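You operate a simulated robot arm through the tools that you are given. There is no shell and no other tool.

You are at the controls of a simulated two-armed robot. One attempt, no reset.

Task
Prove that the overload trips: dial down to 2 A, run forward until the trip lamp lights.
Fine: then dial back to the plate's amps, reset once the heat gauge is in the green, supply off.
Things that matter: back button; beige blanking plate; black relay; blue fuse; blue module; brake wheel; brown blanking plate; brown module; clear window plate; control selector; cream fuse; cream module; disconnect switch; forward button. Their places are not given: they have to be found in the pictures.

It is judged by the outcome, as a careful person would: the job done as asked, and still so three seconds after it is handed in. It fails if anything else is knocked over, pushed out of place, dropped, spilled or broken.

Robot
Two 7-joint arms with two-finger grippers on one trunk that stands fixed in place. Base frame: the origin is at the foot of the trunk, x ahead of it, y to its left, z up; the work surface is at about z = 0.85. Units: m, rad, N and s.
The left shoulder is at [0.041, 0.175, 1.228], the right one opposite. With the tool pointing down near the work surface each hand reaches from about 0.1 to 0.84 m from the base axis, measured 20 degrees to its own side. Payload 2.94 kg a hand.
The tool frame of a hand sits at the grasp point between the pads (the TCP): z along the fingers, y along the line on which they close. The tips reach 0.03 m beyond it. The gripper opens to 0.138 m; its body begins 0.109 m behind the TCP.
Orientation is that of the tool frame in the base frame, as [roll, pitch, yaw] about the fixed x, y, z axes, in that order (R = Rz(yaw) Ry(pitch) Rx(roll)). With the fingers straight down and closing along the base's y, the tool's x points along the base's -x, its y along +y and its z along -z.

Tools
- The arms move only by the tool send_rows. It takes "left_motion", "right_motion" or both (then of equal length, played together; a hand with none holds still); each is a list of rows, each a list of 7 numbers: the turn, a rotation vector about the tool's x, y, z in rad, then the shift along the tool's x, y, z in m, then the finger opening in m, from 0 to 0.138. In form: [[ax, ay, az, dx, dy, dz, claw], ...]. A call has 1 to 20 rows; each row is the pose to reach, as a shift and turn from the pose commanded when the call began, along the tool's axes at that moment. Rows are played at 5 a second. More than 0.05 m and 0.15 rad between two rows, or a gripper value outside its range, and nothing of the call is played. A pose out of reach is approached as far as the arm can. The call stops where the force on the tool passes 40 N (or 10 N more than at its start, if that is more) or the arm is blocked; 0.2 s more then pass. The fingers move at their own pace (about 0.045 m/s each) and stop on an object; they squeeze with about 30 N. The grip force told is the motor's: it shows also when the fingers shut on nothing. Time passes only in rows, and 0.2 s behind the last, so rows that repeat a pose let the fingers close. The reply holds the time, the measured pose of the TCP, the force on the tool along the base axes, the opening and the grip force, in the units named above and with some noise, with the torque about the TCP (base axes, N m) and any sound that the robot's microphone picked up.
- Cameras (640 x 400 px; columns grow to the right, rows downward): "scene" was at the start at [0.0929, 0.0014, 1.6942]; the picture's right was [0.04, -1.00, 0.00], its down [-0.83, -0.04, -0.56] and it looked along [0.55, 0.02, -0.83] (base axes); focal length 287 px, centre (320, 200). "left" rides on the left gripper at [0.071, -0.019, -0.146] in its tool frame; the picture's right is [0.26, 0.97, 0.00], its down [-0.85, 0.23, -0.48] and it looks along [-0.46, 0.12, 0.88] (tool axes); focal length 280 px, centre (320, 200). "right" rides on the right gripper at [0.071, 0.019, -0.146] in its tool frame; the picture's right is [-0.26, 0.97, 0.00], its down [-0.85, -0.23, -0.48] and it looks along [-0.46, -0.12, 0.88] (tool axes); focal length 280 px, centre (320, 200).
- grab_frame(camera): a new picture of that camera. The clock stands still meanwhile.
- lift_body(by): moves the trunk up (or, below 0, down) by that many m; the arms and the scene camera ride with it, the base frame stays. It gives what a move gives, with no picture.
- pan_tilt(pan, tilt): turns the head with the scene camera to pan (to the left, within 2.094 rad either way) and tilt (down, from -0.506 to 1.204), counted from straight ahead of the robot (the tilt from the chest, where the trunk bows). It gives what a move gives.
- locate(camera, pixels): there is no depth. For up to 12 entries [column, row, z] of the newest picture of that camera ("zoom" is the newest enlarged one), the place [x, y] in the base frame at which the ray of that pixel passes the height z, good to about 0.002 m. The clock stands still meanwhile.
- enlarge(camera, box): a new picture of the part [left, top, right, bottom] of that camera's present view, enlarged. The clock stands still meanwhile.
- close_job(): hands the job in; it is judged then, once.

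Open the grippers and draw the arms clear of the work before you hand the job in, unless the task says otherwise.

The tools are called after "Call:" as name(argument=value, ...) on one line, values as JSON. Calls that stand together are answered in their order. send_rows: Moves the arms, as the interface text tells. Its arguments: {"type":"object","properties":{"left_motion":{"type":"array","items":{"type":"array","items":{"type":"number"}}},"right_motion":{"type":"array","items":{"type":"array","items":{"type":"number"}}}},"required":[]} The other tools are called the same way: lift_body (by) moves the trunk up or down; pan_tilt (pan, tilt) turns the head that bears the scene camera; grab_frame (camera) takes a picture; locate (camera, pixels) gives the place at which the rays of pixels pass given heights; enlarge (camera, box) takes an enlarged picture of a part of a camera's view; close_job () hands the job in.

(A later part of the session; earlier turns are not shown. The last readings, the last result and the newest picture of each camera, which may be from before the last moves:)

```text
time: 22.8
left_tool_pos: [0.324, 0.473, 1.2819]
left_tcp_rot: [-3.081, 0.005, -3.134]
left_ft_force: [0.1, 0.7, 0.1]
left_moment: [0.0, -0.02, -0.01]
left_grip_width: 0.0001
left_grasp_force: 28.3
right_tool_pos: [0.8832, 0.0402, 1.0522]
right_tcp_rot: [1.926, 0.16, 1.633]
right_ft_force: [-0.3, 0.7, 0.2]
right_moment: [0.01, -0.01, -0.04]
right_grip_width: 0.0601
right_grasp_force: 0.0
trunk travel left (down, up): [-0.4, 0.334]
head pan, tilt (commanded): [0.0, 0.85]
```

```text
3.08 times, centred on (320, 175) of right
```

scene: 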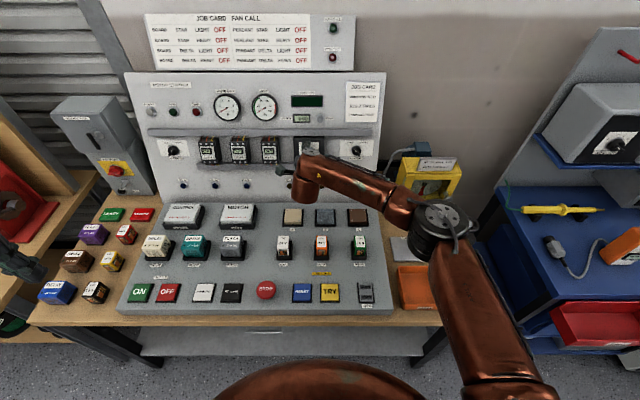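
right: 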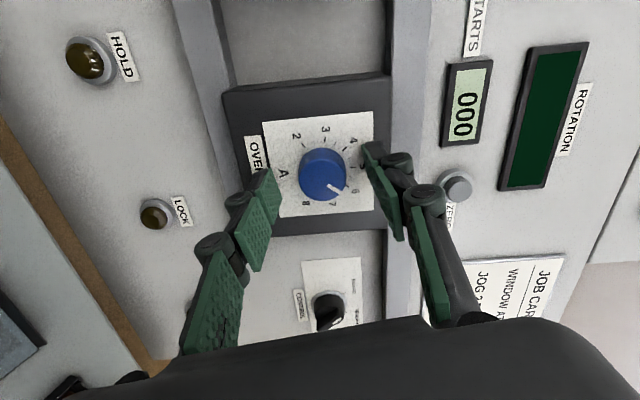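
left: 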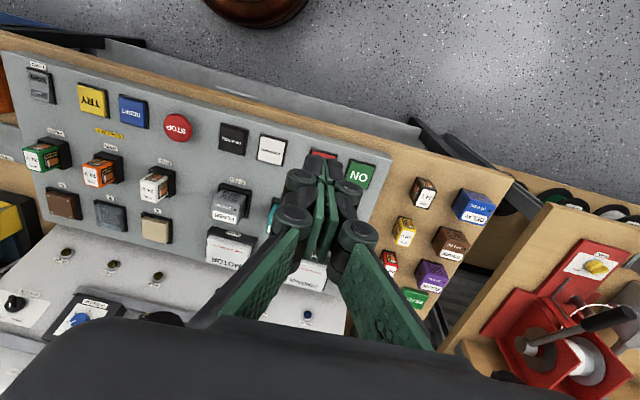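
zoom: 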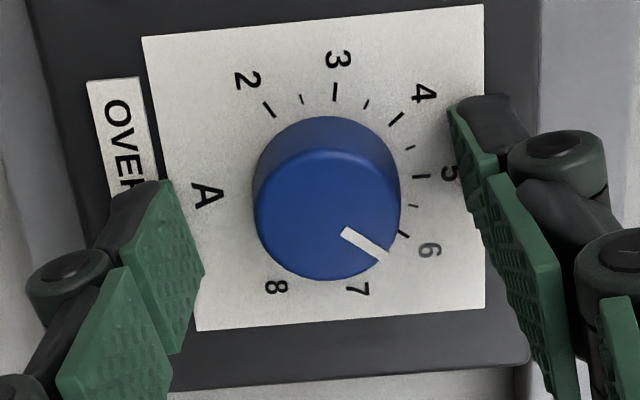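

The knob front is about 0.017 m ahead of the TCP, so the tips overlap it by about 0.013 m. I'll close on the knob.

Call:
send_rows(right_motion=[[0, 0, 0, 0, 0, 0, 0.04], [0, 0, 0, 0, 0, 0, 0.03], [0, 0, 0, 0, 0, 0, 0.02], [0, 0, 0, 0, 0, 0, 0.015], [0, 0, 0, 0, 0, 0, 0.015], [0, 0, 0, 0, 0, 0, 0.015]])

Call:
enlarge(camera="right", box=[230, 110, 410, 240])

```text
time: 24.1
left_tool_pos: [0.3234, 0.472, 1.2823]
left_tcp_rot: [-3.079, 0.006, -3.134]
left_ft_force: [-0.4, 0.2, -0.5]
left_moment: [0.02, 0.01, 0.0]
left_grip_width: 0.0
left_grasp_force: 28.5
right_tool_pos: [0.8844, 0.04, 1.0546]
right_tcp_rot: [1.921, 0.16, 1.629]
right_ft_force: [6.7, 1.8, 8.5]
right_moment: [0.05, -0.26, 0.12]
right_grip_width: 0.0305
right_grasp_force: 45.1
trunk travel left (down, up): [-0.4, 0.334]
head pan, tilt (commanded): [0.0, 0.85]
```

```text
3.08 times, centred on (320, 175) of right
```

zoom: 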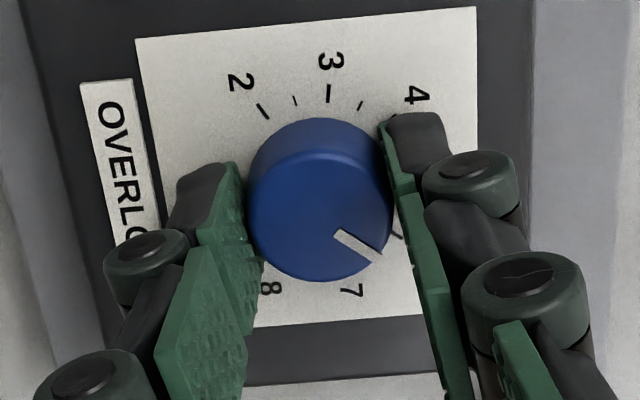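

Gripped at 0.0305 m, with about 10 N pulling the hand up the panel, so the knob axis is about 2.5 mm further up. I'll shift the command by that amount and turn the first −1.4 rad (counter-clockwise).

Call:
send_rows(right_motion=[[0, 0, 0, 0, 0.0025, 0, 0.015], [0, 0, -0.14, 0, 0.0025, 0, 0.015], [0, 0, -0.28, 0, 0.0025, 0, 0.015], [0, 0, -0.42, 0, 0.0025, 0, 0.015], [0, 0, -0.56, 0, 0.0025, 0, 0.015], [0, 0, -0.7, 0, 0.0025, 0, 0.015], [0, 0, -0.84, 0, 0.0025, 0, 0.015], [0, 0, -0.98, 0, 0.0025, 0, 0.015], [0, 0, -1.12, 0, 0.0025, 0, 0.015], [0, 0, -1.26, 0, 0.0025, 0, 0.015], [0, 0, -1.4, 0, 0.0025, 0, 0.015]])

Call:
enlarge(camera="right", box=[230, 110, 410, 240])

```text
time: 26.6
left_tool_pos: [0.3244, 0.4722, 1.2823]
left_tcp_rot: [-3.08, 0.004, -3.136]
left_ft_force: [0.0, -0.3, -0.1]
left_moment: [0.01, 0.03, 0.04]
left_grip_width: 0.0
left_grasp_force: 28.3
right_tool_pos: [0.8838, 0.0397, 1.0536]
right_tcp_rot: [-3.138, 1.22, -3.135]
right_ft_force: [-5.0, 0.3, -7.5]
right_moment: [-0.07, 0.49, -0.19]
right_grip_width: 0.0308
right_grasp_force: 45.3
trunk travel left (down, up): [-0.4, 0.334]
head pan, tilt (commanded): [0.0, 0.85]
```

```text
3.08 times, centred on (320, 175) of right
```

zoom: 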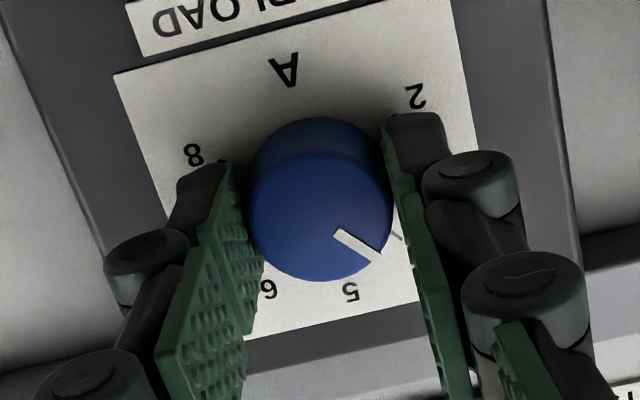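

The knob turned with the hand (pointer now near 4, unchanged relative to the fingers). I'll relieve the 9 N by 1.2 mm and turn the other −1.393 rad toward 2.

Call:
send_rows(right_motion=[[0, 0, -0.14, 0.0012, 0, 0, 0.015], [0, 0, -0.28, 0.0012, 0, 0, 0.015], [0, 0, -0.42, 0.0012, 0, 0, 0.015], [0, 0, -0.56, 0.0012, 0, 0, 0.015], [0, 0, -0.7, 0.0012, 0, 0, 0.015], [0, 0, -0.84, 0.0012, 0, 0, 0.015], [0, 0, -0.98, 0.0012, 0, 0, 0.015], [0, 0, -1.12, 0.0012, 0, 0, 0.015], [0, 0, -1.26, 0.0012, 0, 0, 0.015], [0, 0, -1.393, 0.0012, 0, 0, 0.015], [0, 0, -1.393, 0.0012, 0, 0, 0.015]])

Call:
enlarge(camera="right", box=[230, 110, 410, 240])

```text
time: 28.9
left_tool_pos: [0.3249, 0.4722, 1.2815]
left_tcp_rot: [-3.08, 0.004, -3.135]
left_ft_force: [0.1, -0.5, 0.2]
left_moment: [-0.01, -0.01, 0.0]
left_grip_width: 0.0
left_grasp_force: 28.2
right_tool_pos: [0.8837, 0.0402, 1.0529]
right_tcp_rot: [-1.926, 0.166, -1.629]
right_ft_force: [0.7, 0.6, -1.4]
right_moment: [0.09, -0.02, 0.2]
right_grip_width: 0.0306
right_grasp_force: 44.8
trunk travel left (down, up): [-0.4, 0.334]
head pan, tilt (commanded): [0.0, 0.85]
```

```text
3.08 times, centred on (320, 175) of right
```

zoom: 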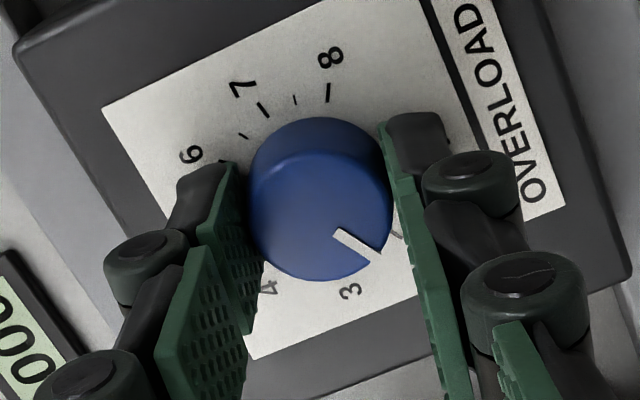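

The hand turned the full 160° with no slip and low force. I'll open the fingers, back off and read the dial.

Call:
send_rows(right_motion=[[0, 0, 0, 0, 0, 0, 0.04], [0, 0, 0, 0, 0, 0, 0.06], [0, 0, 0, 0, 0, 0, 0.06], [0, 0, 0, 0, 0, -0.02, 0.06], [0, 0, 0, 0, 0, -0.05, 0.06], [0, 0, 0, 0, 0, -0.09, 0.06], [0, 0, 0, 0, 0, -0.097, 0.06], [0, 0, 0, 0, 0, -0.097, 0.06]])

Call:
enlarge(camera="right", box=[260, 85, 380, 185])

Call:
enlarge(camera="scene", box=[250, 110, 380, 190])

```text
time: 30.8
left_tool_pos: [0.3236, 0.4721, 1.2822]
left_tcp_rot: [-3.081, 0.005, -3.135]
left_ft_force: [-0.5, 0.0, 0.2]
left_moment: [-0.02, -0.02, 0.02]
left_grip_width: 0.0
left_grasp_force: 28.4
right_tool_pos: [0.792, 0.0412, 1.0874]
right_tcp_rot: [-1.924, 0.166, -1.629]
right_ft_force: [-0.3, 0.0, 0.7]
right_moment: [-0.01, -0.03, 0.01]
right_grip_width: 0.0599
right_grasp_force: 0.0
trunk travel left (down, up): [-0.4, 0.334]
head pan, tilt (commanded): [0.0, 0.85]
```

```text
4.00 times, centred on (320, 135) of right
```

zoom: 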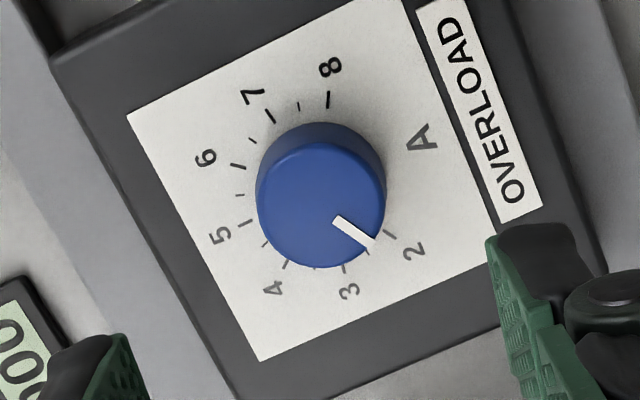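

```text
4.92 times, centred on (315, 150) of scene
```

zoom: 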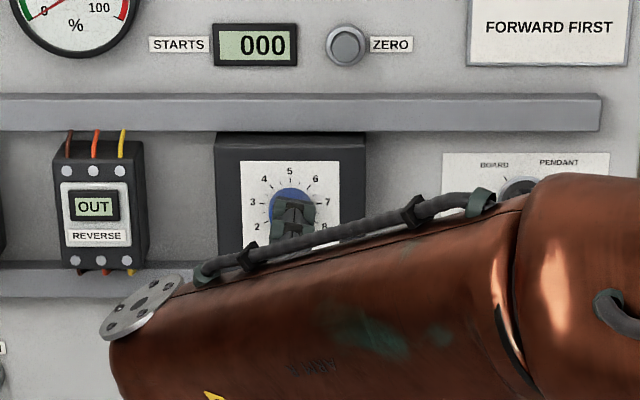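

The dial pointer lines up with the 2 tick (about 36° vs 35° in the zoom). The right hand stays at standoff, and I bring the left hand, fingers closed, above the ON button at (0.467,0.545).

Call:
send_rows(left_motion=[[0, 0, 0, -0.02, 0.008, 0.035, 0.0], [0, 0, 0, -0.04, 0.016, 0.07, 0.0], [0, 0, 0, -0.06, 0.024, 0.105, 0.0], [0, 0, 0, -0.08, 0.032, 0.14, 0.0], [0, 0, 0, -0.1, 0.04, 0.175, 0.0], [0, 0, 0, -0.12, 0.048, 0.21, 0.0], [0, 0, 0, -0.14, 0.056, 0.245, 0.0], [0, 0, 0, -0.155, 0.064, 0.275, 0.0], [0, 0, 0, -0.164, 0.069, 0.295, 0.0], [0, 0, 0, -0.164, 0.069, 0.295, 0.0]])

Call:
grab_frame(camera="left")

Call:
grab_frame(camera="scene")

```text
time: 33.0
left_tool_pos: [0.4674, 0.545, 1.0005]
left_tcp_rot: [-3.141, 0.0, -3.141]
left_ft_force: [0.2, 0.3, 0.2]
left_moment: [0.0, 0.01, 0.01]
left_grip_width: 0.0
left_grasp_force: 28.6
right_tool_pos: [0.7932, 0.0412, 1.0876]
right_tcp_rot: [-1.926, 0.168, -1.63]
right_ft_force: [0.1, -1.0, -0.7]
right_moment: [0.0, -0.01, 0.0]
right_grip_width: 0.06
right_grasp_force: 0.0
trunk travel left (down, up): [-0.4, 0.334]
head pan, tilt (commanded): [0.0, 0.85]
```

```text
taken
```

left: 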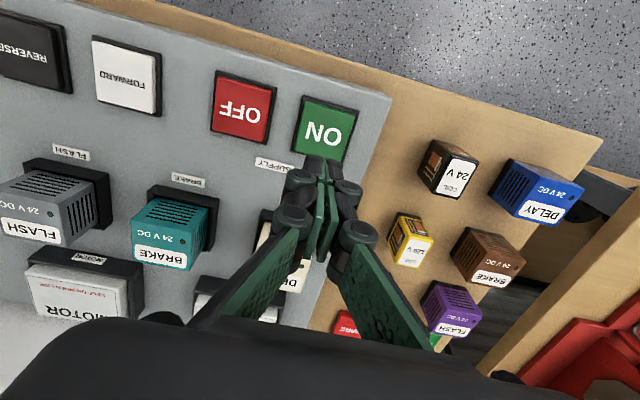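

```text
taken
```

scene: 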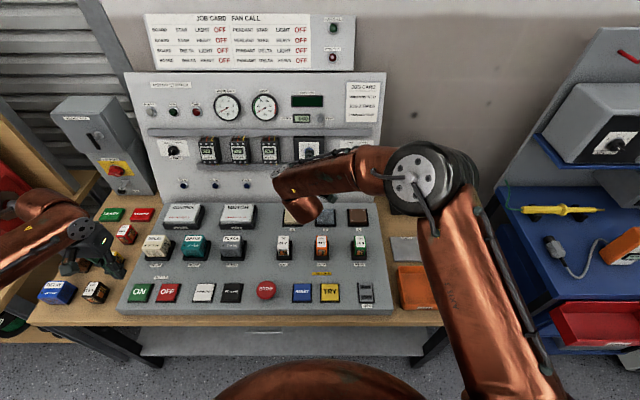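

Above the ON area now. I'll locate the button centres again from the left view, ON (325,128), OFF (243,108), FORWARD (128,76), to refine positions and height.

Call:
locate(camera="left", pixels=[[325, 128, 0.85], [325, 128, 0.87], [325, 128, 0.89], [243, 108, 0.85], [243, 108, 0.87], [128, 76, 0.85], [128, 76, 0.87], [128, 76, 0.89]])

Call:
locate(camera="scene", pixels=[[141, 292, 0.85], [141, 292, 0.87], [141, 292, 0.89], [168, 292, 0.85], [168, 292, 0.87], [204, 292, 0.85], [204, 292, 0.87], [204, 292, 0.89]])

Call:
enlarge(camera="scene", box=[110, 260, 230, 330])

```text
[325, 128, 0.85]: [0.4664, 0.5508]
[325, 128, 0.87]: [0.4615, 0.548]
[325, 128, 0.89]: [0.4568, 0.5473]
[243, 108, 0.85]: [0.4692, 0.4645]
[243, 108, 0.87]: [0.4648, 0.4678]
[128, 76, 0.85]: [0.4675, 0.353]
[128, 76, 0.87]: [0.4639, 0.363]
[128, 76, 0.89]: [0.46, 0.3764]
```

```text
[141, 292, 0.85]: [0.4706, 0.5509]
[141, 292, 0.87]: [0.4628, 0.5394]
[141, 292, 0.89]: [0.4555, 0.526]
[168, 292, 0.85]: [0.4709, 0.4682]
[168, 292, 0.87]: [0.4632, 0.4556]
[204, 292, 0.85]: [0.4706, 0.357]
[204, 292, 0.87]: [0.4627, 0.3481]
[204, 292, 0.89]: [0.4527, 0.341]
```

```text
5.33 times, centred on (170, 295) of scene
```

zoom: 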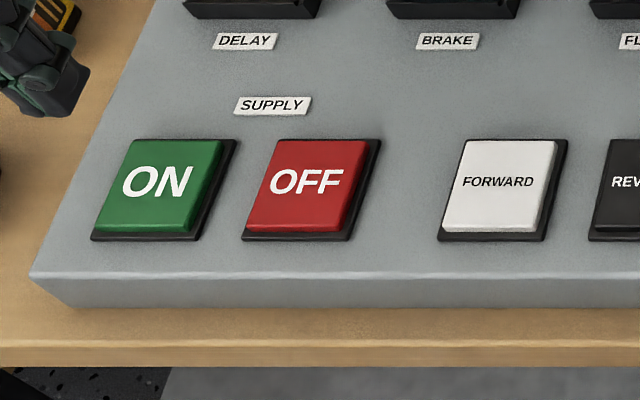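

ON's centre is about (0.468,0.550) with top z≈0.853. I'll descend to just above it, then press in 2 mm steps.

Call:
send_rows(left_motion=[[0, 0, 0, -0.001, 0.005, 0.04, 0.0], [0, 0, 0, -0.001, 0.005, 0.08, 0.0], [0, 0, 0, -0.001, 0.005, 0.1, 0.0], [0, 0, 0, -0.001, 0.005, 0.108, 0.0], [0, 0, 0, -0.001, 0.005, 0.108, 0.0]])

Call:
grab_frame(camera="left")

Call:
enlarge(camera="scene", box=[70, 200, 250, 330])

```text
time: 34.1
left_tool_pos: [0.4681, 0.5507, 0.8913]
left_tcp_rot: [-3.141, 0.001, -3.141]
left_ft_force: [0.6, -0.5, 0.2]
left_moment: [0.01, 0.02, -0.02]
left_grip_width: 0.0
left_grasp_force: 28.3
right_tool_pos: [0.7921, 0.0411, 1.0868]
right_tcp_rot: [-1.927, 0.167, -1.63]
right_ft_force: [1.0, -0.1, 0.1]
right_moment: [-0.02, 0.02, 0.02]
right_grip_width: 0.0599
right_grasp_force: 0.0
trunk travel left (down, up): [-0.4, 0.334]
head pan, tilt (commanded): [0.0, 0.85]
```

```text
taken
```

left: 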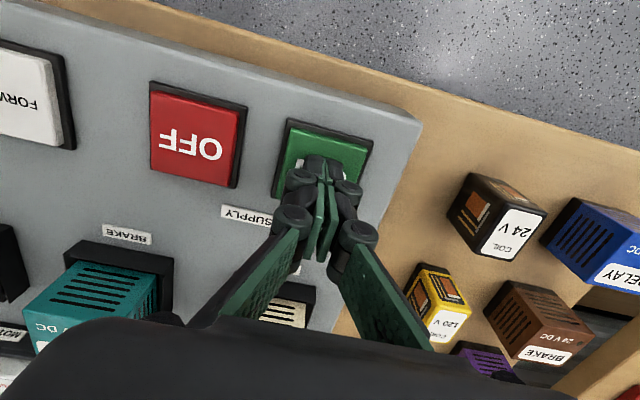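

```text
3.08 times, centred on (160, 265) of scene
```

zoom: 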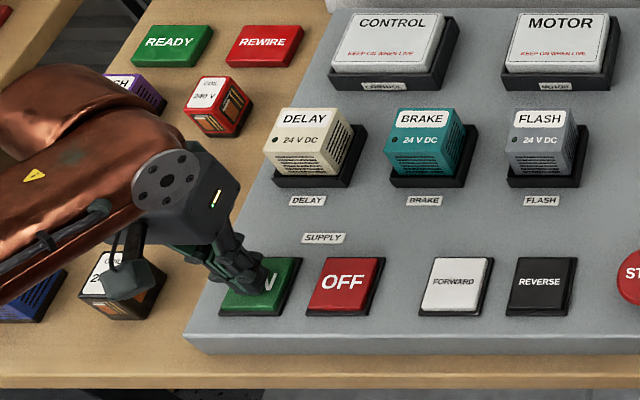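

The fingertips are centred just above the green ON button. Now pressing down in 2 mm steps.

Call:
send_rows(left_motion=[[0, 0, 0, 0, 0, 0.003, 0.0], [0, 0, 0, 0, 0, 0.006, 0.0], [0, 0, 0, 0, 0, 0.008, 0.0], [0, 0, 0, 0, 0, 0.01, 0.0], [0, 0, 0, 0, 0, 0.012, 0.0]])

Call:
enlarge(camera="scene", box=[130, 80, 290, 180])

```text
time: 35.4
left_tool_pos: [0.4676, 0.5496, 0.8818]
left_tcp_rot: [3.14, 0.005, -3.14]
left_ft_force: [1.1, 2.3, 16.1]
left_moment: [-0.01, 0.05, 0.03]
left_grip_width: 0.006
left_grasp_force: 28.1
right_tool_pos: [0.7932, 0.0393, 1.0879]
right_tcp_rot: [-1.924, 0.169, -1.631]
right_ft_force: [-0.2, 0.0, 0.1]
right_moment: [0.02, 0.03, 0.0]
right_grip_width: 0.0602
right_grasp_force: 0.1
trunk travel left (down, up): [-0.4, 0.334]
head pan, tilt (commanded): [0.0, 0.85]
heard: click
```

```text
4.00 times, centred on (210, 130) of scene
```

zoom: 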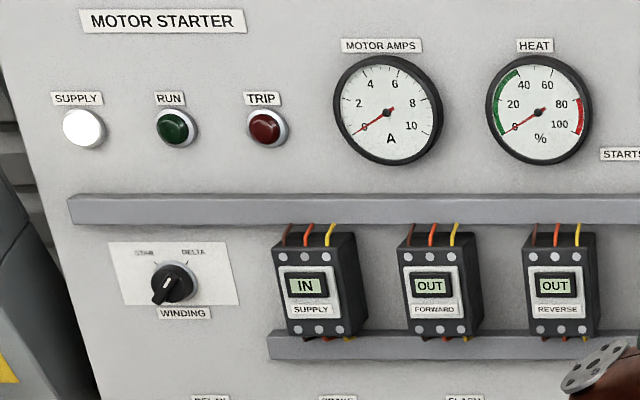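

Click heard: the SUPPLY lamp is lit and the supply contactor reads IN. I lift off and move over to FORWARD at (0.468,0.355).

Call:
send_rows(left_motion=[[0, 0, 0, 0, 0, -0.015, 0.0], [0, 0, 0, 0, 0, -0.05, 0.0], [0, 0, 0, 0, -0.045, -0.05, 0.0], [0, 0, 0, 0, -0.09, -0.05, 0.0], [0, 0, 0, 0, -0.135, -0.05, 0.0], [0, 0, 0, 0, -0.18, -0.05, 0.0], [0, 0, 0, 0, -0.195, -0.05, 0.0], [0, 0, 0, 0, -0.195, -0.03, 0.0], [0, 0, 0, 0, -0.195, -0.012, 0.0], [0, 0, 0, 0, -0.195, -0.012, 0.0]])

Call:
grab_frame(camera="left")

Call:
grab_frame(camera="scene")

```text
time: 37.5
left_tool_pos: [0.4676, 0.3557, 0.8914]
left_tcp_rot: [3.14, 0.0, -3.14]
left_ft_force: [-0.2, 0.9, 0.6]
left_moment: [0.02, -0.01, -0.02]
left_grip_width: 0.0
left_grasp_force: 28.6
right_tool_pos: [0.7934, 0.0398, 1.0864]
right_tcp_rot: [-1.924, 0.17, -1.63]
right_ft_force: [-0.2, 0.3, -0.3]
right_moment: [0.02, 0.0, -0.03]
right_grip_width: 0.0598
right_grasp_force: 0.0
trunk travel left (down, up): [-0.4, 0.334]
head pan, tilt (commanded): [0.0, 0.85]
```

```text
taken
```

left: 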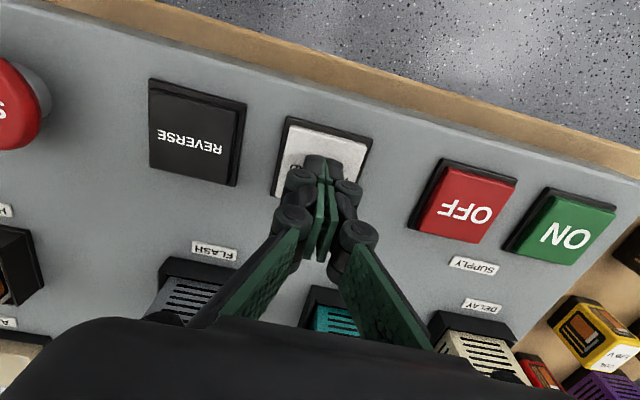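

```text
taken
```

scene: 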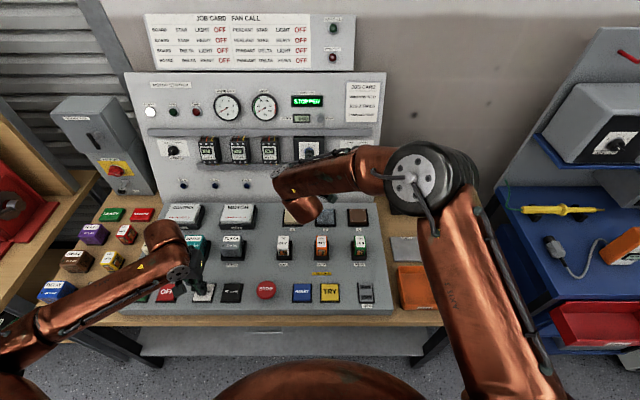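

Supply stays on and the rotation display shows STOPPED; the fingers are over FORWARD. I press it now and look at the lamps.

Call:
send_rows(left_motion=[[0, 0, 0, 0, 0, 0.004, 0.0], [0, 0, 0, 0, 0, 0.007, 0.0], [0, 0, 0, 0, 0, 0.01, 0.0], [0, 0, 0, 0, 0, 0.012, 0.0]])

Call:
enlarge(camera="scene", box=[130, 80, 340, 200])

```text
time: 38.5
left_tool_pos: [0.4674, 0.3556, 0.8805]
left_tcp_rot: [3.14, 0.002, -3.14]
left_ft_force: [-3.3, 3.3, 17.4]
left_moment: [0.11, 0.12, -0.01]
left_grip_width: 0.0061
left_grasp_force: 28.3
right_tool_pos: [0.7904, 0.0406, 1.0892]
right_tcp_rot: [-1.923, 0.168, -1.631]
right_ft_force: [-0.7, 0.4, -0.9]
right_moment: [-0.01, 0.04, -0.01]
right_grip_width: 0.0601
right_grasp_force: 0.1
trunk travel left (down, up): [-0.4, 0.334]
head pan, tilt (commanded): [0.0, 0.85]
heard: click
```

```text
3.05 times, centred on (235, 140) of scene
```

zoom: 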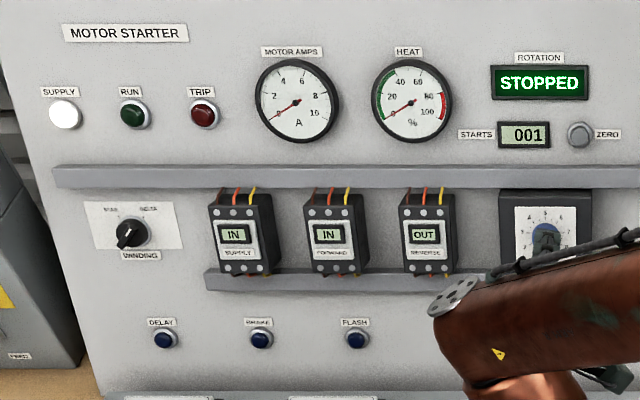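

The FORWARD contactor is IN and STARTS shows 001. I'll keep holding briefly and look again.

Call:
send_rows(left_motion=[[0, 0, 0, 0, 0, 0, 0.0], [0, 0, 0, 0, 0, 0, 0.0]])

Call:
enlarge(camera="scene", box=[130, 80, 340, 200])

```text
time: 39.1
left_tool_pos: [0.4686, 0.3555, 0.8808]
left_tcp_rot: [-3.141, 0.002, -3.141]
left_ft_force: [0.1, 7.0, 20.7]
left_moment: [0.13, 0.04, 0.01]
left_grip_width: 0.006
left_grasp_force: 28.1
right_tool_pos: [0.7918, 0.0404, 1.0876]
right_tcp_rot: [-1.924, 0.168, -1.631]
right_ft_force: [0.3, 0.9, 0.9]
right_moment: [-0.04, 0.03, 0.01]
right_grip_width: 0.0599
right_grasp_force: 0.1
trunk travel left (down, up): [-0.4, 0.334]
head pan, tilt (commanded): [0.0, 0.85]
```

```text
3.05 times, centred on (235, 140) of scene
```

zoom: 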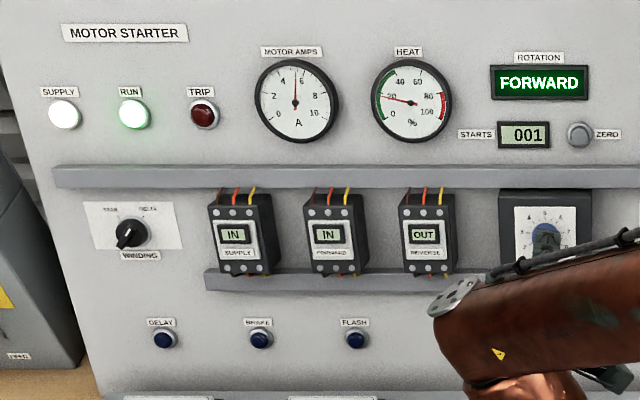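

Motor runs FORWARD at about 5 A with heat rising to about 18 %. I'll lift off the button and see whether the run holds.

Call:
send_rows(left_motion=[[0, 0, 0, 0, 0, -0.015, 0.0], [0, 0, 0, 0, 0, -0.03, 0.0]])

Call:
enlarge(camera="scene", box=[130, 80, 340, 200])

```text
time: 39.8
left_tool_pos: [0.4684, 0.3544, 0.907]
left_tcp_rot: [3.14, -0.002, -3.141]
left_ft_force: [-0.2, 0.0, 0.1]
left_moment: [-0.01, 0.0, 0.0]
left_grip_width: 0.0001
left_grasp_force: 28.5
right_tool_pos: [0.7931, 0.0391, 1.0883]
right_tcp_rot: [-1.924, 0.167, -1.63]
right_ft_force: [-0.9, -0.1, 0.7]
right_moment: [0.01, -0.01, -0.02]
right_grip_width: 0.06
right_grasp_force: 0.1
trunk travel left (down, up): [-0.4, 0.334]
head pan, tilt (commanded): [0.0, 0.85]
```

```text
3.05 times, centred on (235, 140) of scene
```

zoom: 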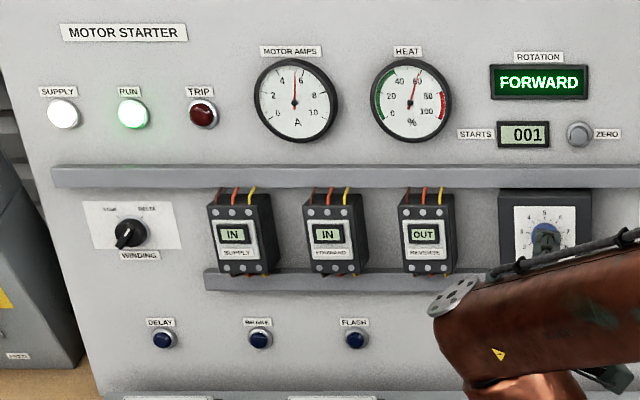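

The run seals in; heat is climbing quickly (about 60 %). I wait for the trip.

Call:
send_rows(left_motion=[[0, 0, 0, 0, 0, 0, 0.0], [0, 0, 0, 0, 0, 0, 0.0], [0, 0, 0, 0, 0, 0, 0.0]])

Call:
enlarge(camera="scene", box=[130, 80, 340, 200])

```text
time: 40.5
left_tool_pos: [0.4684, 0.3554, 0.9092]
left_tcp_rot: [-3.14, 0.0, -3.141]
left_ft_force: [-0.3, 0.7, -1.3]
left_moment: [0.01, 0.03, 0.01]
left_grip_width: 0.0
left_grasp_force: 28.8
right_tool_pos: [0.7938, 0.0404, 1.0866]
right_tcp_rot: [-1.923, 0.168, -1.63]
right_ft_force: [-0.2, -0.2, -0.6]
right_moment: [-0.01, 0.01, -0.05]
right_grip_width: 0.0597
right_grasp_force: 0.1
trunk travel left (down, up): [-0.4, 0.334]
head pan, tilt (commanded): [0.0, 0.85]
```

```text
3.05 times, centred on (235, 140) of scene
```

zoom: 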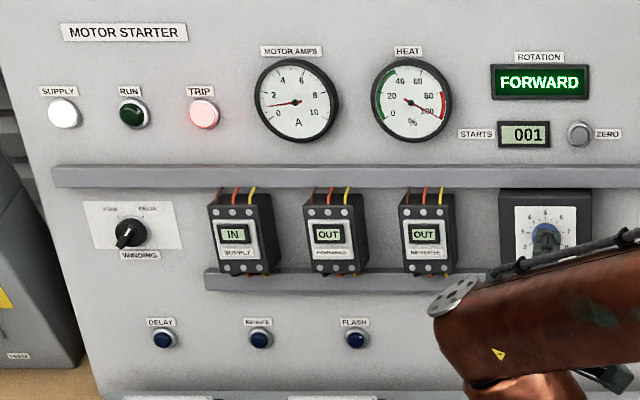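

Trip lamp lit, forward contactor OUT, heat about 100 %. Now the right hand advances back onto the dial at its present roll to turn it +160° back to 6.

Call:
send_rows(right_motion=[[0, 0, 0, 0, 0, 0.03, 0.06], [0, 0, 0, 0, 0, 0.055, 0.06], [0, 0, 0, 0, 0, 0.075, 0.06], [0, 0, 0, 0, 0, 0.09, 0.06], [0, 0, 0, 0, 0, 0.097, 0.06], [0, 0, 0, 0, 0, 0.097, 0.045], [0, 0, 0, 0, 0, 0.097, 0.03], [0, 0, 0, 0, 0, 0.097, 0.015], [0, 0, 0, 0, 0, 0.097, 0.015], [0, 0, 0, 0, 0, 0.097, 0.015]])

Call:
enlarge(camera="right", box=[230, 110, 410, 240])

```text
time: 42.8
left_tool_pos: [0.4684, 0.3541, 0.9081]
left_tcp_rot: [-3.141, -0.001, -3.14]
left_ft_force: [0.0, -0.4, -0.3]
left_moment: [0.0, 0.01, 0.0]
left_grip_width: 0.0
left_grasp_force: 28.6
right_tool_pos: [0.8839, 0.041, 1.0539]
right_tcp_rot: [-1.925, 0.169, -1.63]
right_ft_force: [1.7, 0.3, 1.7]
right_moment: [0.03, -0.09, 0.04]
right_grip_width: 0.0308
right_grasp_force: 45.0
trunk travel left (down, up): [-0.4, 0.334]
head pan, tilt (commanded): [0.0, 0.85]
```

```text
3.08 times, centred on (320, 175) of right
```

zoom: 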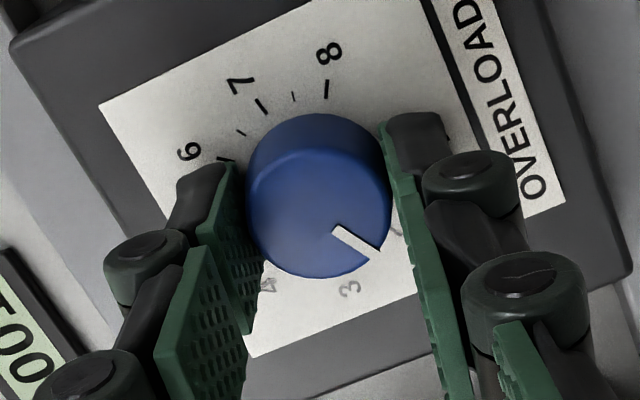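

The knob is gripped (0.0308 m) with little side force. Turning +1.4 rad clockwise first.

Call:
send_rows(right_motion=[[0, 0, 0.14, 0, 0, 0, 0.015], [0, 0, 0.28, 0, 0, 0, 0.015], [0, 0, 0.42, 0, 0, 0, 0.015], [0, 0, 0.56, 0, 0, 0, 0.015], [0, 0, 0.7, 0, 0, 0, 0.015], [0, 0, 0.84, 0, 0, 0, 0.015], [0, 0, 0.98, 0, 0, 0, 0.015], [0, 0, 1.12, 0, 0, 0, 0.015], [0, 0, 1.26, 0, 0, 0, 0.015], [0, 0, 1.4, 0, 0, 0, 0.015]])

Call:
send_rows(right_motion=[[0, 0, 0.14, 0, 0, 0, 0.015], [0, 0, 0.28, 0, 0, 0, 0.015], [0, 0, 0.42, 0, 0, 0, 0.015], [0, 0, 0.56, 0, 0, 0, 0.015], [0, 0, 0.7, 0, 0, 0, 0.015], [0, 0, 0.84, 0, 0, 0, 0.015], [0, 0, 0.98, 0, 0, 0, 0.015], [0, 0, 1.12, 0, 0, 0, 0.015], [0, 0, 1.26, 0, 0, 0, 0.015], [0, 0, 1.393, 0, 0, 0, 0.015], [0, 0, 1.393, 0, 0, 0, 0.015]])

Call:
enlarge(camera="right", box=[230, 110, 410, 240])

Call:
enlarge(camera="scene", box=[130, 80, 340, 200])

```text
time: 45.0
left_tool_pos: [0.4687, 0.3561, 0.9079]
left_tcp_rot: [-3.141, 0.001, -3.139]
left_ft_force: [0.3, 0.0, -0.4]
left_moment: [-0.02, 0.05, 0.0]
left_grip_width: 0.0001
left_grasp_force: 28.4
right_tool_pos: [0.8837, 0.0403, 1.0544]
right_tcp_rot: [3.114, 1.224, 3.114]
right_ft_force: [12.8, 4.7, 9.9]
right_moment: [0.11, -0.78, 0.3]
right_grip_width: 0.0304
right_grasp_force: 44.5
trunk travel left (down, up): [-0.4, 0.334]
head pan, tilt (commanded): [0.0, 0.85]
```

```text
time: 47.4
left_tool_pos: [0.469, 0.3548, 0.9085]
left_tcp_rot: [3.141, 0.002, -3.14]
left_ft_force: [-0.3, 0.3, -0.2]
left_moment: [0.0, 0.0, 0.03]
left_grip_width: 0.0001
left_grasp_force: 28.0
right_tool_pos: [0.8841, 0.0389, 1.0535]
right_tcp_rot: [1.924, 0.158, 1.629]
right_ft_force: [12.8, -1.9, 10.2]
right_moment: [-0.06, -0.39, -0.22]
right_grip_width: 0.0303
right_grasp_force: 44.7
trunk travel left (down, up): [-0.4, 0.334]
head pan, tilt (commanded): [0.0, 0.85]
```

```text
3.08 times, centred on (320, 175) of right
```

zoom: 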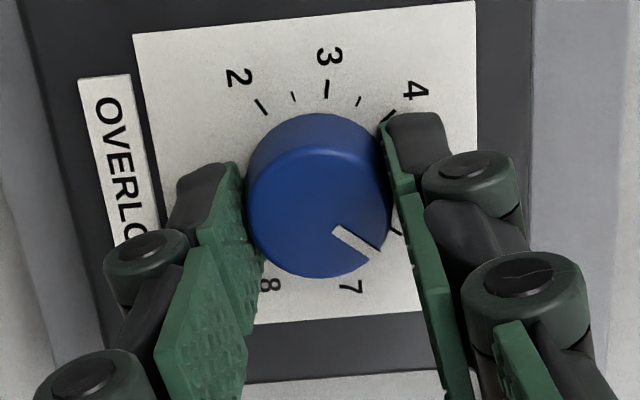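

```text
3.05 times, centred on (235, 140) of scene
```

zoom: 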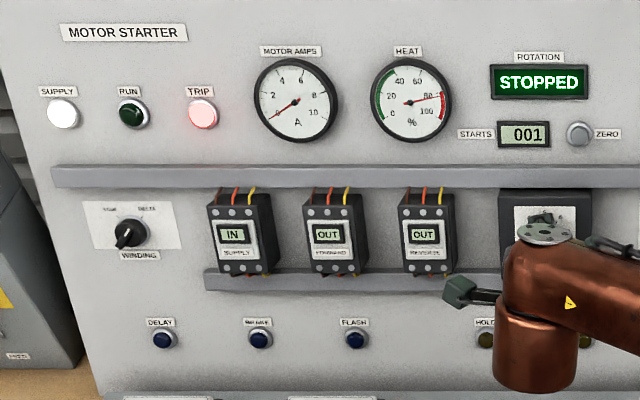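

The knob turned back with the hand; heat is falling (about 85 %). I'll open, retreat and read the dial.

Call:
send_rows(right_motion=[[0, 0, 0, 0, 0, 0, 0.04], [0, 0, 0, 0, 0, 0, 0.06], [0, 0, 0, 0, 0, 0, 0.06], [0, 0, 0, 0, 0, -0.02, 0.06], [0, 0, 0, 0, 0, -0.05, 0.06], [0, 0, 0, 0, 0, -0.09, 0.06], [0, 0, 0, 0, 0, -0.097, 0.06], [0, 0, 0, 0, 0, -0.097, 0.06]])

Call:
enlarge(camera="right", box=[260, 85, 380, 185])

Call:
enlarge(camera="scene", box=[250, 110, 380, 190])

```text
time: 49.1
left_tool_pos: [0.4681, 0.356, 0.9071]
left_tcp_rot: [-3.141, 0.0, -3.14]
left_ft_force: [-0.4, 0.3, -0.6]
left_moment: [-0.03, 0.0, 0.01]
left_grip_width: 0.0
left_grasp_force: 28.2
right_tool_pos: [0.7906, 0.0397, 1.0868]
right_tcp_rot: [1.921, 0.16, 1.63]
right_ft_force: [0.0, -0.6, -0.1]
right_moment: [0.02, 0.01, -0.01]
right_grip_width: 0.0604
right_grasp_force: 0.0
trunk travel left (down, up): [-0.4, 0.334]
head pan, tilt (commanded): [0.0, 0.85]
```

```text
4.00 times, centred on (320, 135) of right
```

zoom: 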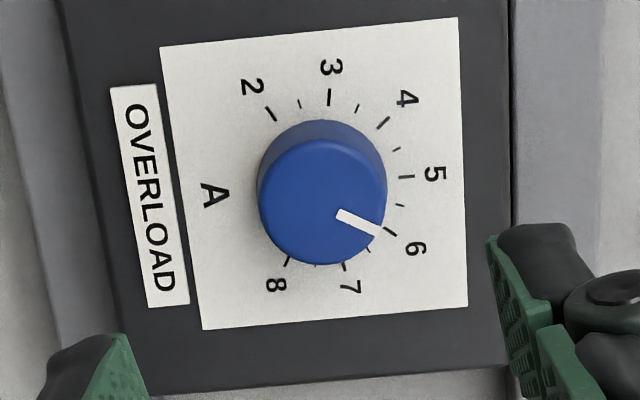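

```text
4.92 times, centred on (315, 150) of scene
```

zoom: 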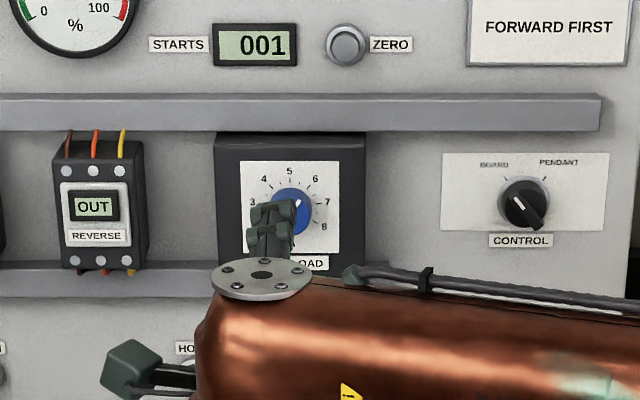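

The dial looks near 6, maybe slightly short. I'll zoom tighter to measure the pointer against the ticks.

Call:
enlarge(camera="right", box=[290, 110, 354, 150])

Call:
enlarge(camera="scene", box=[290, 135, 330, 160])

```text
10.00 times, centred on (322, 130) of right
```

zoom: 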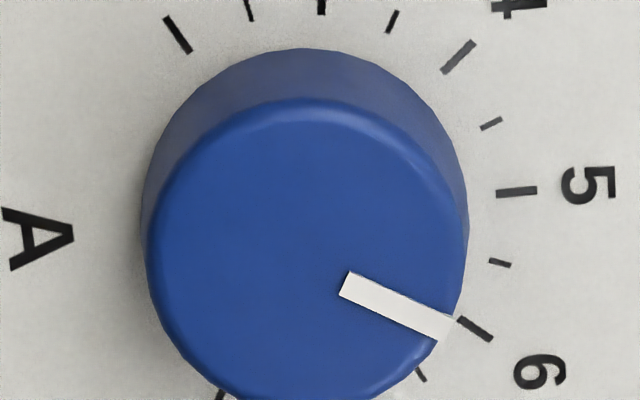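

```text
16.00 times, centred on (310, 148) of scene
```

zoom: 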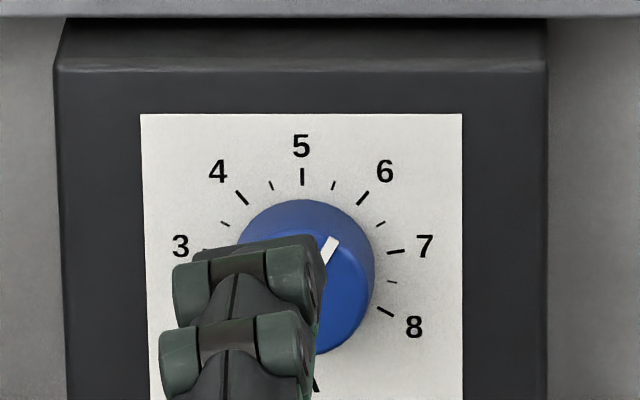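

Comparing with my earlier views, the pointer sits about 6° short of the 6 mark (about 5.85 A); each turn lost roughly 3°. I'll regrip and nudge it clockwise by 0.16 rad.

Call:
send_rows(right_motion=[[0, 0, 0, 0, 0, 0.03, 0.06], [0, 0, 0, 0, 0, 0.055, 0.06], [0, 0, 0, 0, 0, 0.075, 0.06], [0, 0, 0, 0, 0, 0.09, 0.06], [0, 0, 0, 0, 0, 0.097, 0.06], [0, 0, 0, 0, 0, 0.097, 0.045], [0, 0, 0, 0, 0, 0.097, 0.03], [0, 0, 0, 0, 0, 0.097, 0.015], [0, 0, 0, 0, 0, 0.097, 0.015], [0, 0, 0.08, 0, 0, 0.097, 0.015], [0, 0, 0.16, 0, 0, 0.097, 0.015], [0, 0, 0.16, 0, 0, 0.097, 0.015], [0, 0, 0.16, 0, 0, 0.097, 0.04], [0, 0, 0.16, 0, 0, 0.097, 0.06], [0, 0, 0.16, 0, 0, 0.097, 0.06], [0, 0, 0.16, 0, 0, 0.075, 0.06], [0, 0, 0.16, 0, 0, 0.04, 0.06], [0, 0, 0.08, 0, 0, 0.01, 0.06], [0, 0, 0, 0, 0, 0, 0.06], [0, 0, 0, 0, 0, 0, 0.06]])

Call:
enlarge(camera="right", box=[290, 110, 354, 150])

Call:
enlarge(camera="scene", box=[130, 80, 340, 200])

```text
time: 53.4
left_tool_pos: [0.4684, 0.3558, 0.9074]
left_tcp_rot: [-3.141, 0.001, -3.141]
left_ft_force: [0.5, 0.5, -0.1]
left_moment: [-0.05, -0.01, 0.02]
left_grip_width: 0.0
left_grasp_force: 28.0
right_tool_pos: [0.7925, 0.0413, 1.0864]
right_tcp_rot: [1.926, 0.161, 1.632]
right_ft_force: [-0.1, -0.6, -0.3]
right_moment: [0.01, 0.02, 0.0]
right_grip_width: 0.0601
right_grasp_force: 0.0
trunk travel left (down, up): [-0.4, 0.334]
head pan, tilt (commanded): [0.0, 0.85]
```

```text
10.00 times, centred on (322, 130) of right
```

zoom: 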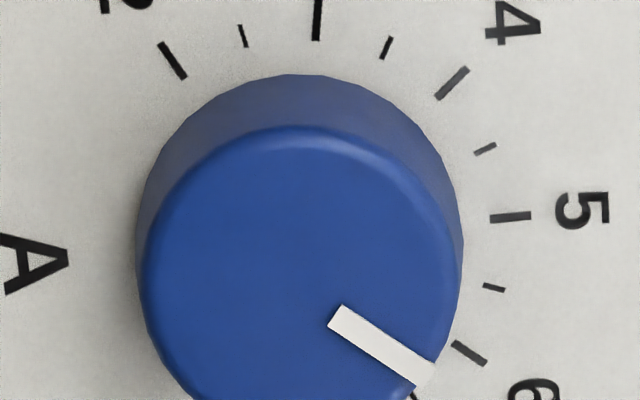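

```text
3.05 times, centred on (235, 140) of scene
```

zoom: 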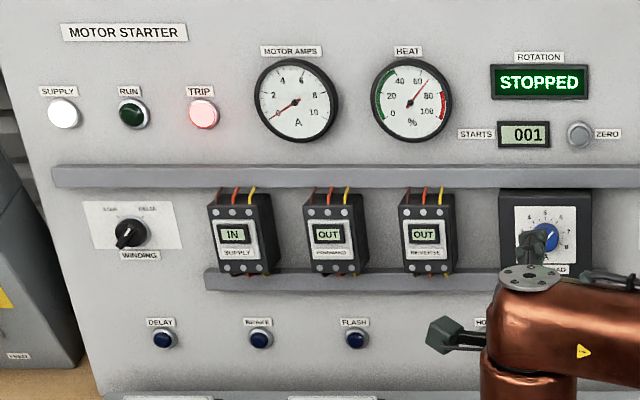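

By the same measure the pointer now reads right on 6 (33° line vs tick 29°, 5-tick −6°). Heat is about 62 % and falling. I'll withdraw the right arm back and to its side so the scene camera can confirm the dial.

Call:
send_rows(right_motion=[[0, 0, 0, 0, 0, -0.04, 0.06], [0, 0, 0, 0, 0, -0.08, 0.06], [0, 0, -0.12, -0.02, -0.004, -0.12, 0.06], [0, 0, -0.24, -0.05, -0.009, -0.15, 0.06], [0, 0, -0.36, -0.08, -0.014, -0.18, 0.06], [0, 0, -0.48, -0.11, -0.019, -0.2, 0.06], [0, 0, -0.6, -0.14, -0.024, -0.22, 0.06], [0, 0, -0.72, -0.17, -0.03, -0.24, 0.06], [0, 0, -0.84, -0.2, -0.035, -0.25, 0.04], [0, 0, -0.96, -0.23, -0.04, -0.25, 0.02], [0, 0, -1.08, -0.25, -0.043, -0.25, 0.0], [0, 0, -1.2, -0.26, -0.045, -0.25, 0.0], [0, 0, -1.32, -0.27, -0.047, -0.25, 0.0], [0, 0, -1.4, -0.28, -0.049, -0.25, 0.0]])

Call:
grab_frame(camera="scene")

Call:
enlarge(camera="scene", box=[290, 135, 330, 160])

```text
time: 56.4
left_tool_pos: [0.4681, 0.3539, 0.907]
left_tcp_rot: [3.14, 0.002, -3.14]
left_ft_force: [-0.2, -0.2, -0.4]
left_moment: [0.01, -0.03, 0.0]
left_grip_width: 0.0003
left_grasp_force: 28.1
right_tool_pos: [0.5572, -0.2457, 1.1715]
right_tcp_rot: [-3.139, 1.223, -3.135]
right_ft_force: [0.5, 0.8, 0.1]
right_moment: [0.02, -0.01, -0.02]
right_grip_width: 0.0
right_grasp_force: 28.6
trunk travel left (down, up): [-0.4, 0.334]
head pan, tilt (commanded): [0.0, 0.85]
```

```text
taken
```

scene: 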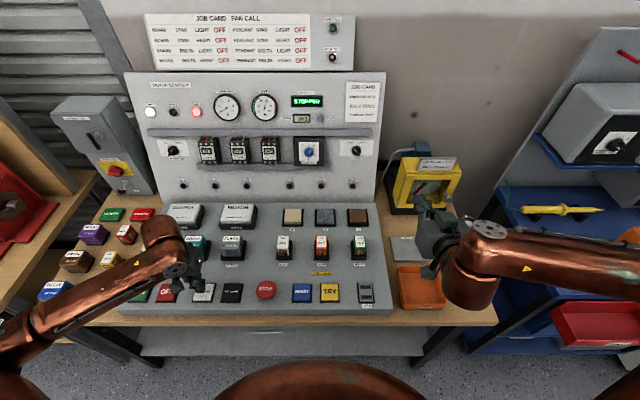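

```text
16.00 times, centred on (310, 148) of scene
```

zoom: 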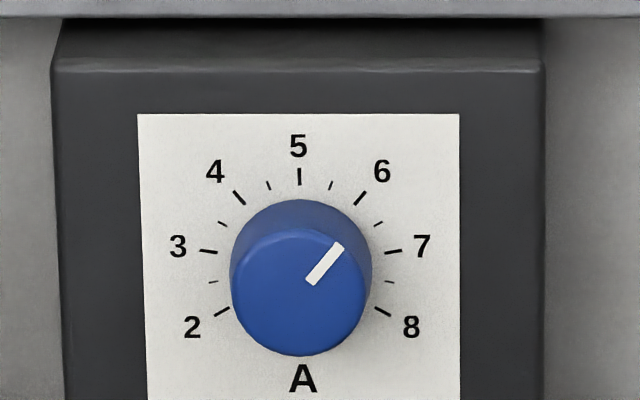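

From the scene view the pointer is parallel to the 6 tick (both about 39.5°), so the dial is back at 6 A. I'll raise the left hand, carry it over to RESET at (0.467,0.054), and check the heat gauge.

Call:
send_rows(left_motion=[[0, 0, 0, 0, 0, -0.04, 0.0], [0, 0, 0, 0, 0, -0.075, 0.0], [0, 0, 0, 0, -0.045, -0.075, 0.0], [0, 0, 0, 0, -0.09, -0.075, 0.0], [0, 0, 0, 0, -0.135, -0.075, 0.0], [0, 0, 0, 0, -0.18, -0.075, 0.0], [0, 0, 0, 0, -0.225, -0.075, 0.0], [0, 0, 0, 0, -0.27, -0.075, 0.0], [0, 0, 0, 0, -0.301, -0.075, 0.0], [0, 0, 0, 0, -0.301, -0.075, 0.0]])

Call:
grab_frame(camera="left")

Call:
grab_frame(camera="scene")

Call:
enlarge(camera="scene", box=[130, 80, 340, 200])

```text
time: 58.5
left_tool_pos: [0.4678, 0.0529, 0.9844]
left_tcp_rot: [-3.14, 0.0, -3.139]
left_ft_force: [0.0, 0.4, 0.0]
left_moment: [-0.02, -0.01, -0.02]
left_grip_width: 0.0
left_grasp_force: 29.2
right_tool_pos: [0.5576, -0.2454, 1.1713]
right_tcp_rot: [3.14, 1.221, 3.141]
right_ft_force: [0.1, 0.6, 0.4]
right_moment: [-0.03, 0.03, -0.01]
right_grip_width: 0.0001
right_grasp_force: 29.1
trunk travel left (down, up): [-0.4, 0.334]
head pan, tilt (commanded): [0.0, 0.85]
```

```text
taken
```

left: 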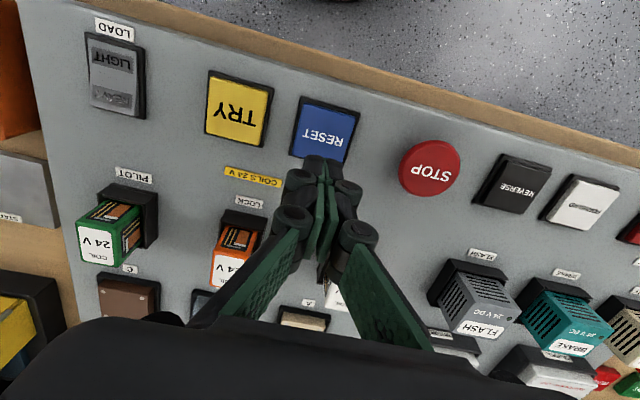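

```text
taken
```

scene: 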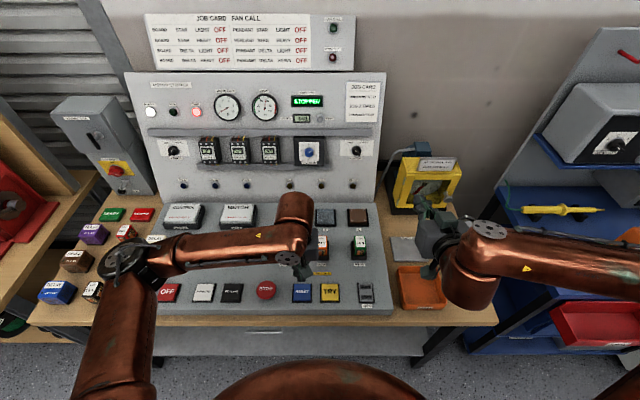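

```text
3.05 times, centred on (235, 140) of scene
```

zoom: 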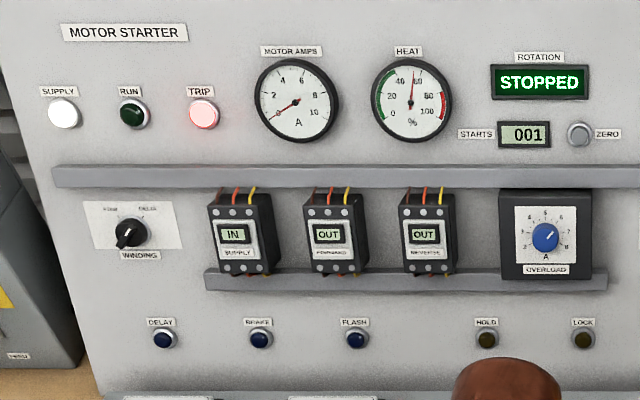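

Heat is about 52 %, not green yet. I'll locate RESET (325,128) precisely in the left view and wait while hovering.

Call:
locate(camera="left", pixels=[[325, 128, 0.853], [236, 110, 0.853], [429, 167, 0.88]])

Call:
send_rows(left_motion=[[0, 0, 0, 0, 0.002, 0.04, 0.0], [0, 0, 0, 0, 0.002, 0.08, 0.0], [0, 0, 0, 0, 0.002, 0.092, 0.0], [0, 0, 0, 0, 0.002, 0.092, 0.0], [0, 0, 0, 0, 0.002, 0.092, 0.0], [0, 0, 0, 0, 0.002, 0.092, 0.0], [0, 0, 0, 0, 0.002, 0.092, 0.0], [0, 0, 0, 0, 0.002, 0.092, 0.0], [0, 0, 0, 0, 0.002, 0.092, 0.0], [0, 0, 0, 0, 0.002, 0.092, 0.0], [0, 0, 0, 0, 0.002, 0.092, 0.0], [0, 0, 0, 0, 0.002, 0.092, 0.0]])

Call:
grab_frame(camera="left")

Call:
enlarge(camera="scene", box=[180, 80, 340, 180])

```text
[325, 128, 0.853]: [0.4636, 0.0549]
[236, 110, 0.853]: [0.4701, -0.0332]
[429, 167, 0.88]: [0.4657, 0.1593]
```

```text
time: 61.1
left_tool_pos: [0.4676, 0.053, 0.8922]
left_tcp_rot: [-3.141, 0.001, 3.141]
left_ft_force: [-0.3, 0.9, 0.1]
left_moment: [-0.02, 0.01, 0.02]
left_grip_width: 0.0
left_grasp_force: 28.5
right_tool_pos: [0.5586, -0.2457, 1.1722]
right_tcp_rot: [3.137, 1.222, 3.14]
right_ft_force: [0.1, 0.0, -0.1]
right_moment: [0.0, 0.01, -0.01]
right_grip_width: 0.0
right_grasp_force: 27.7
trunk travel left (down, up): [-0.4, 0.334]
head pan, tilt (commanded): [0.0, 0.85]
```

```text
taken
```

left: 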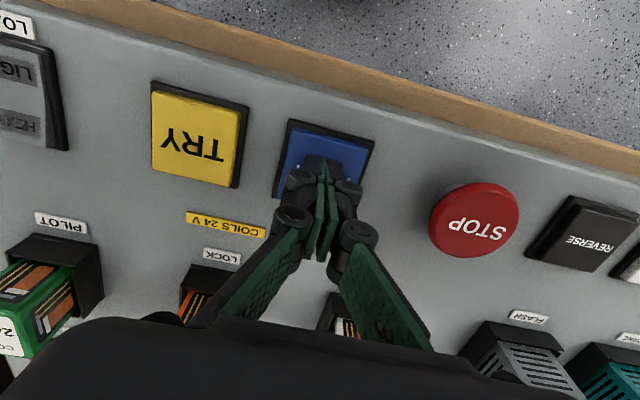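

```text
4.00 times, centred on (260, 130) of scene
```

zoom: 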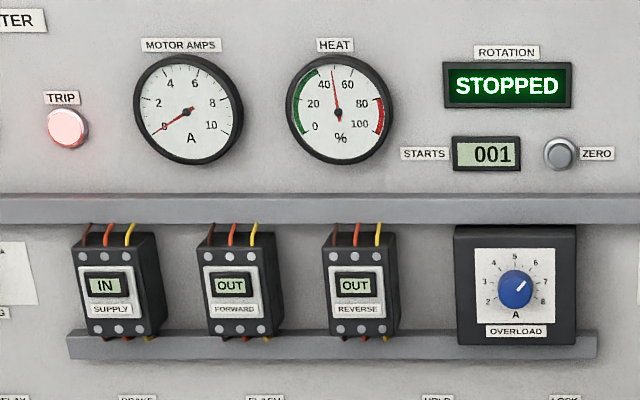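

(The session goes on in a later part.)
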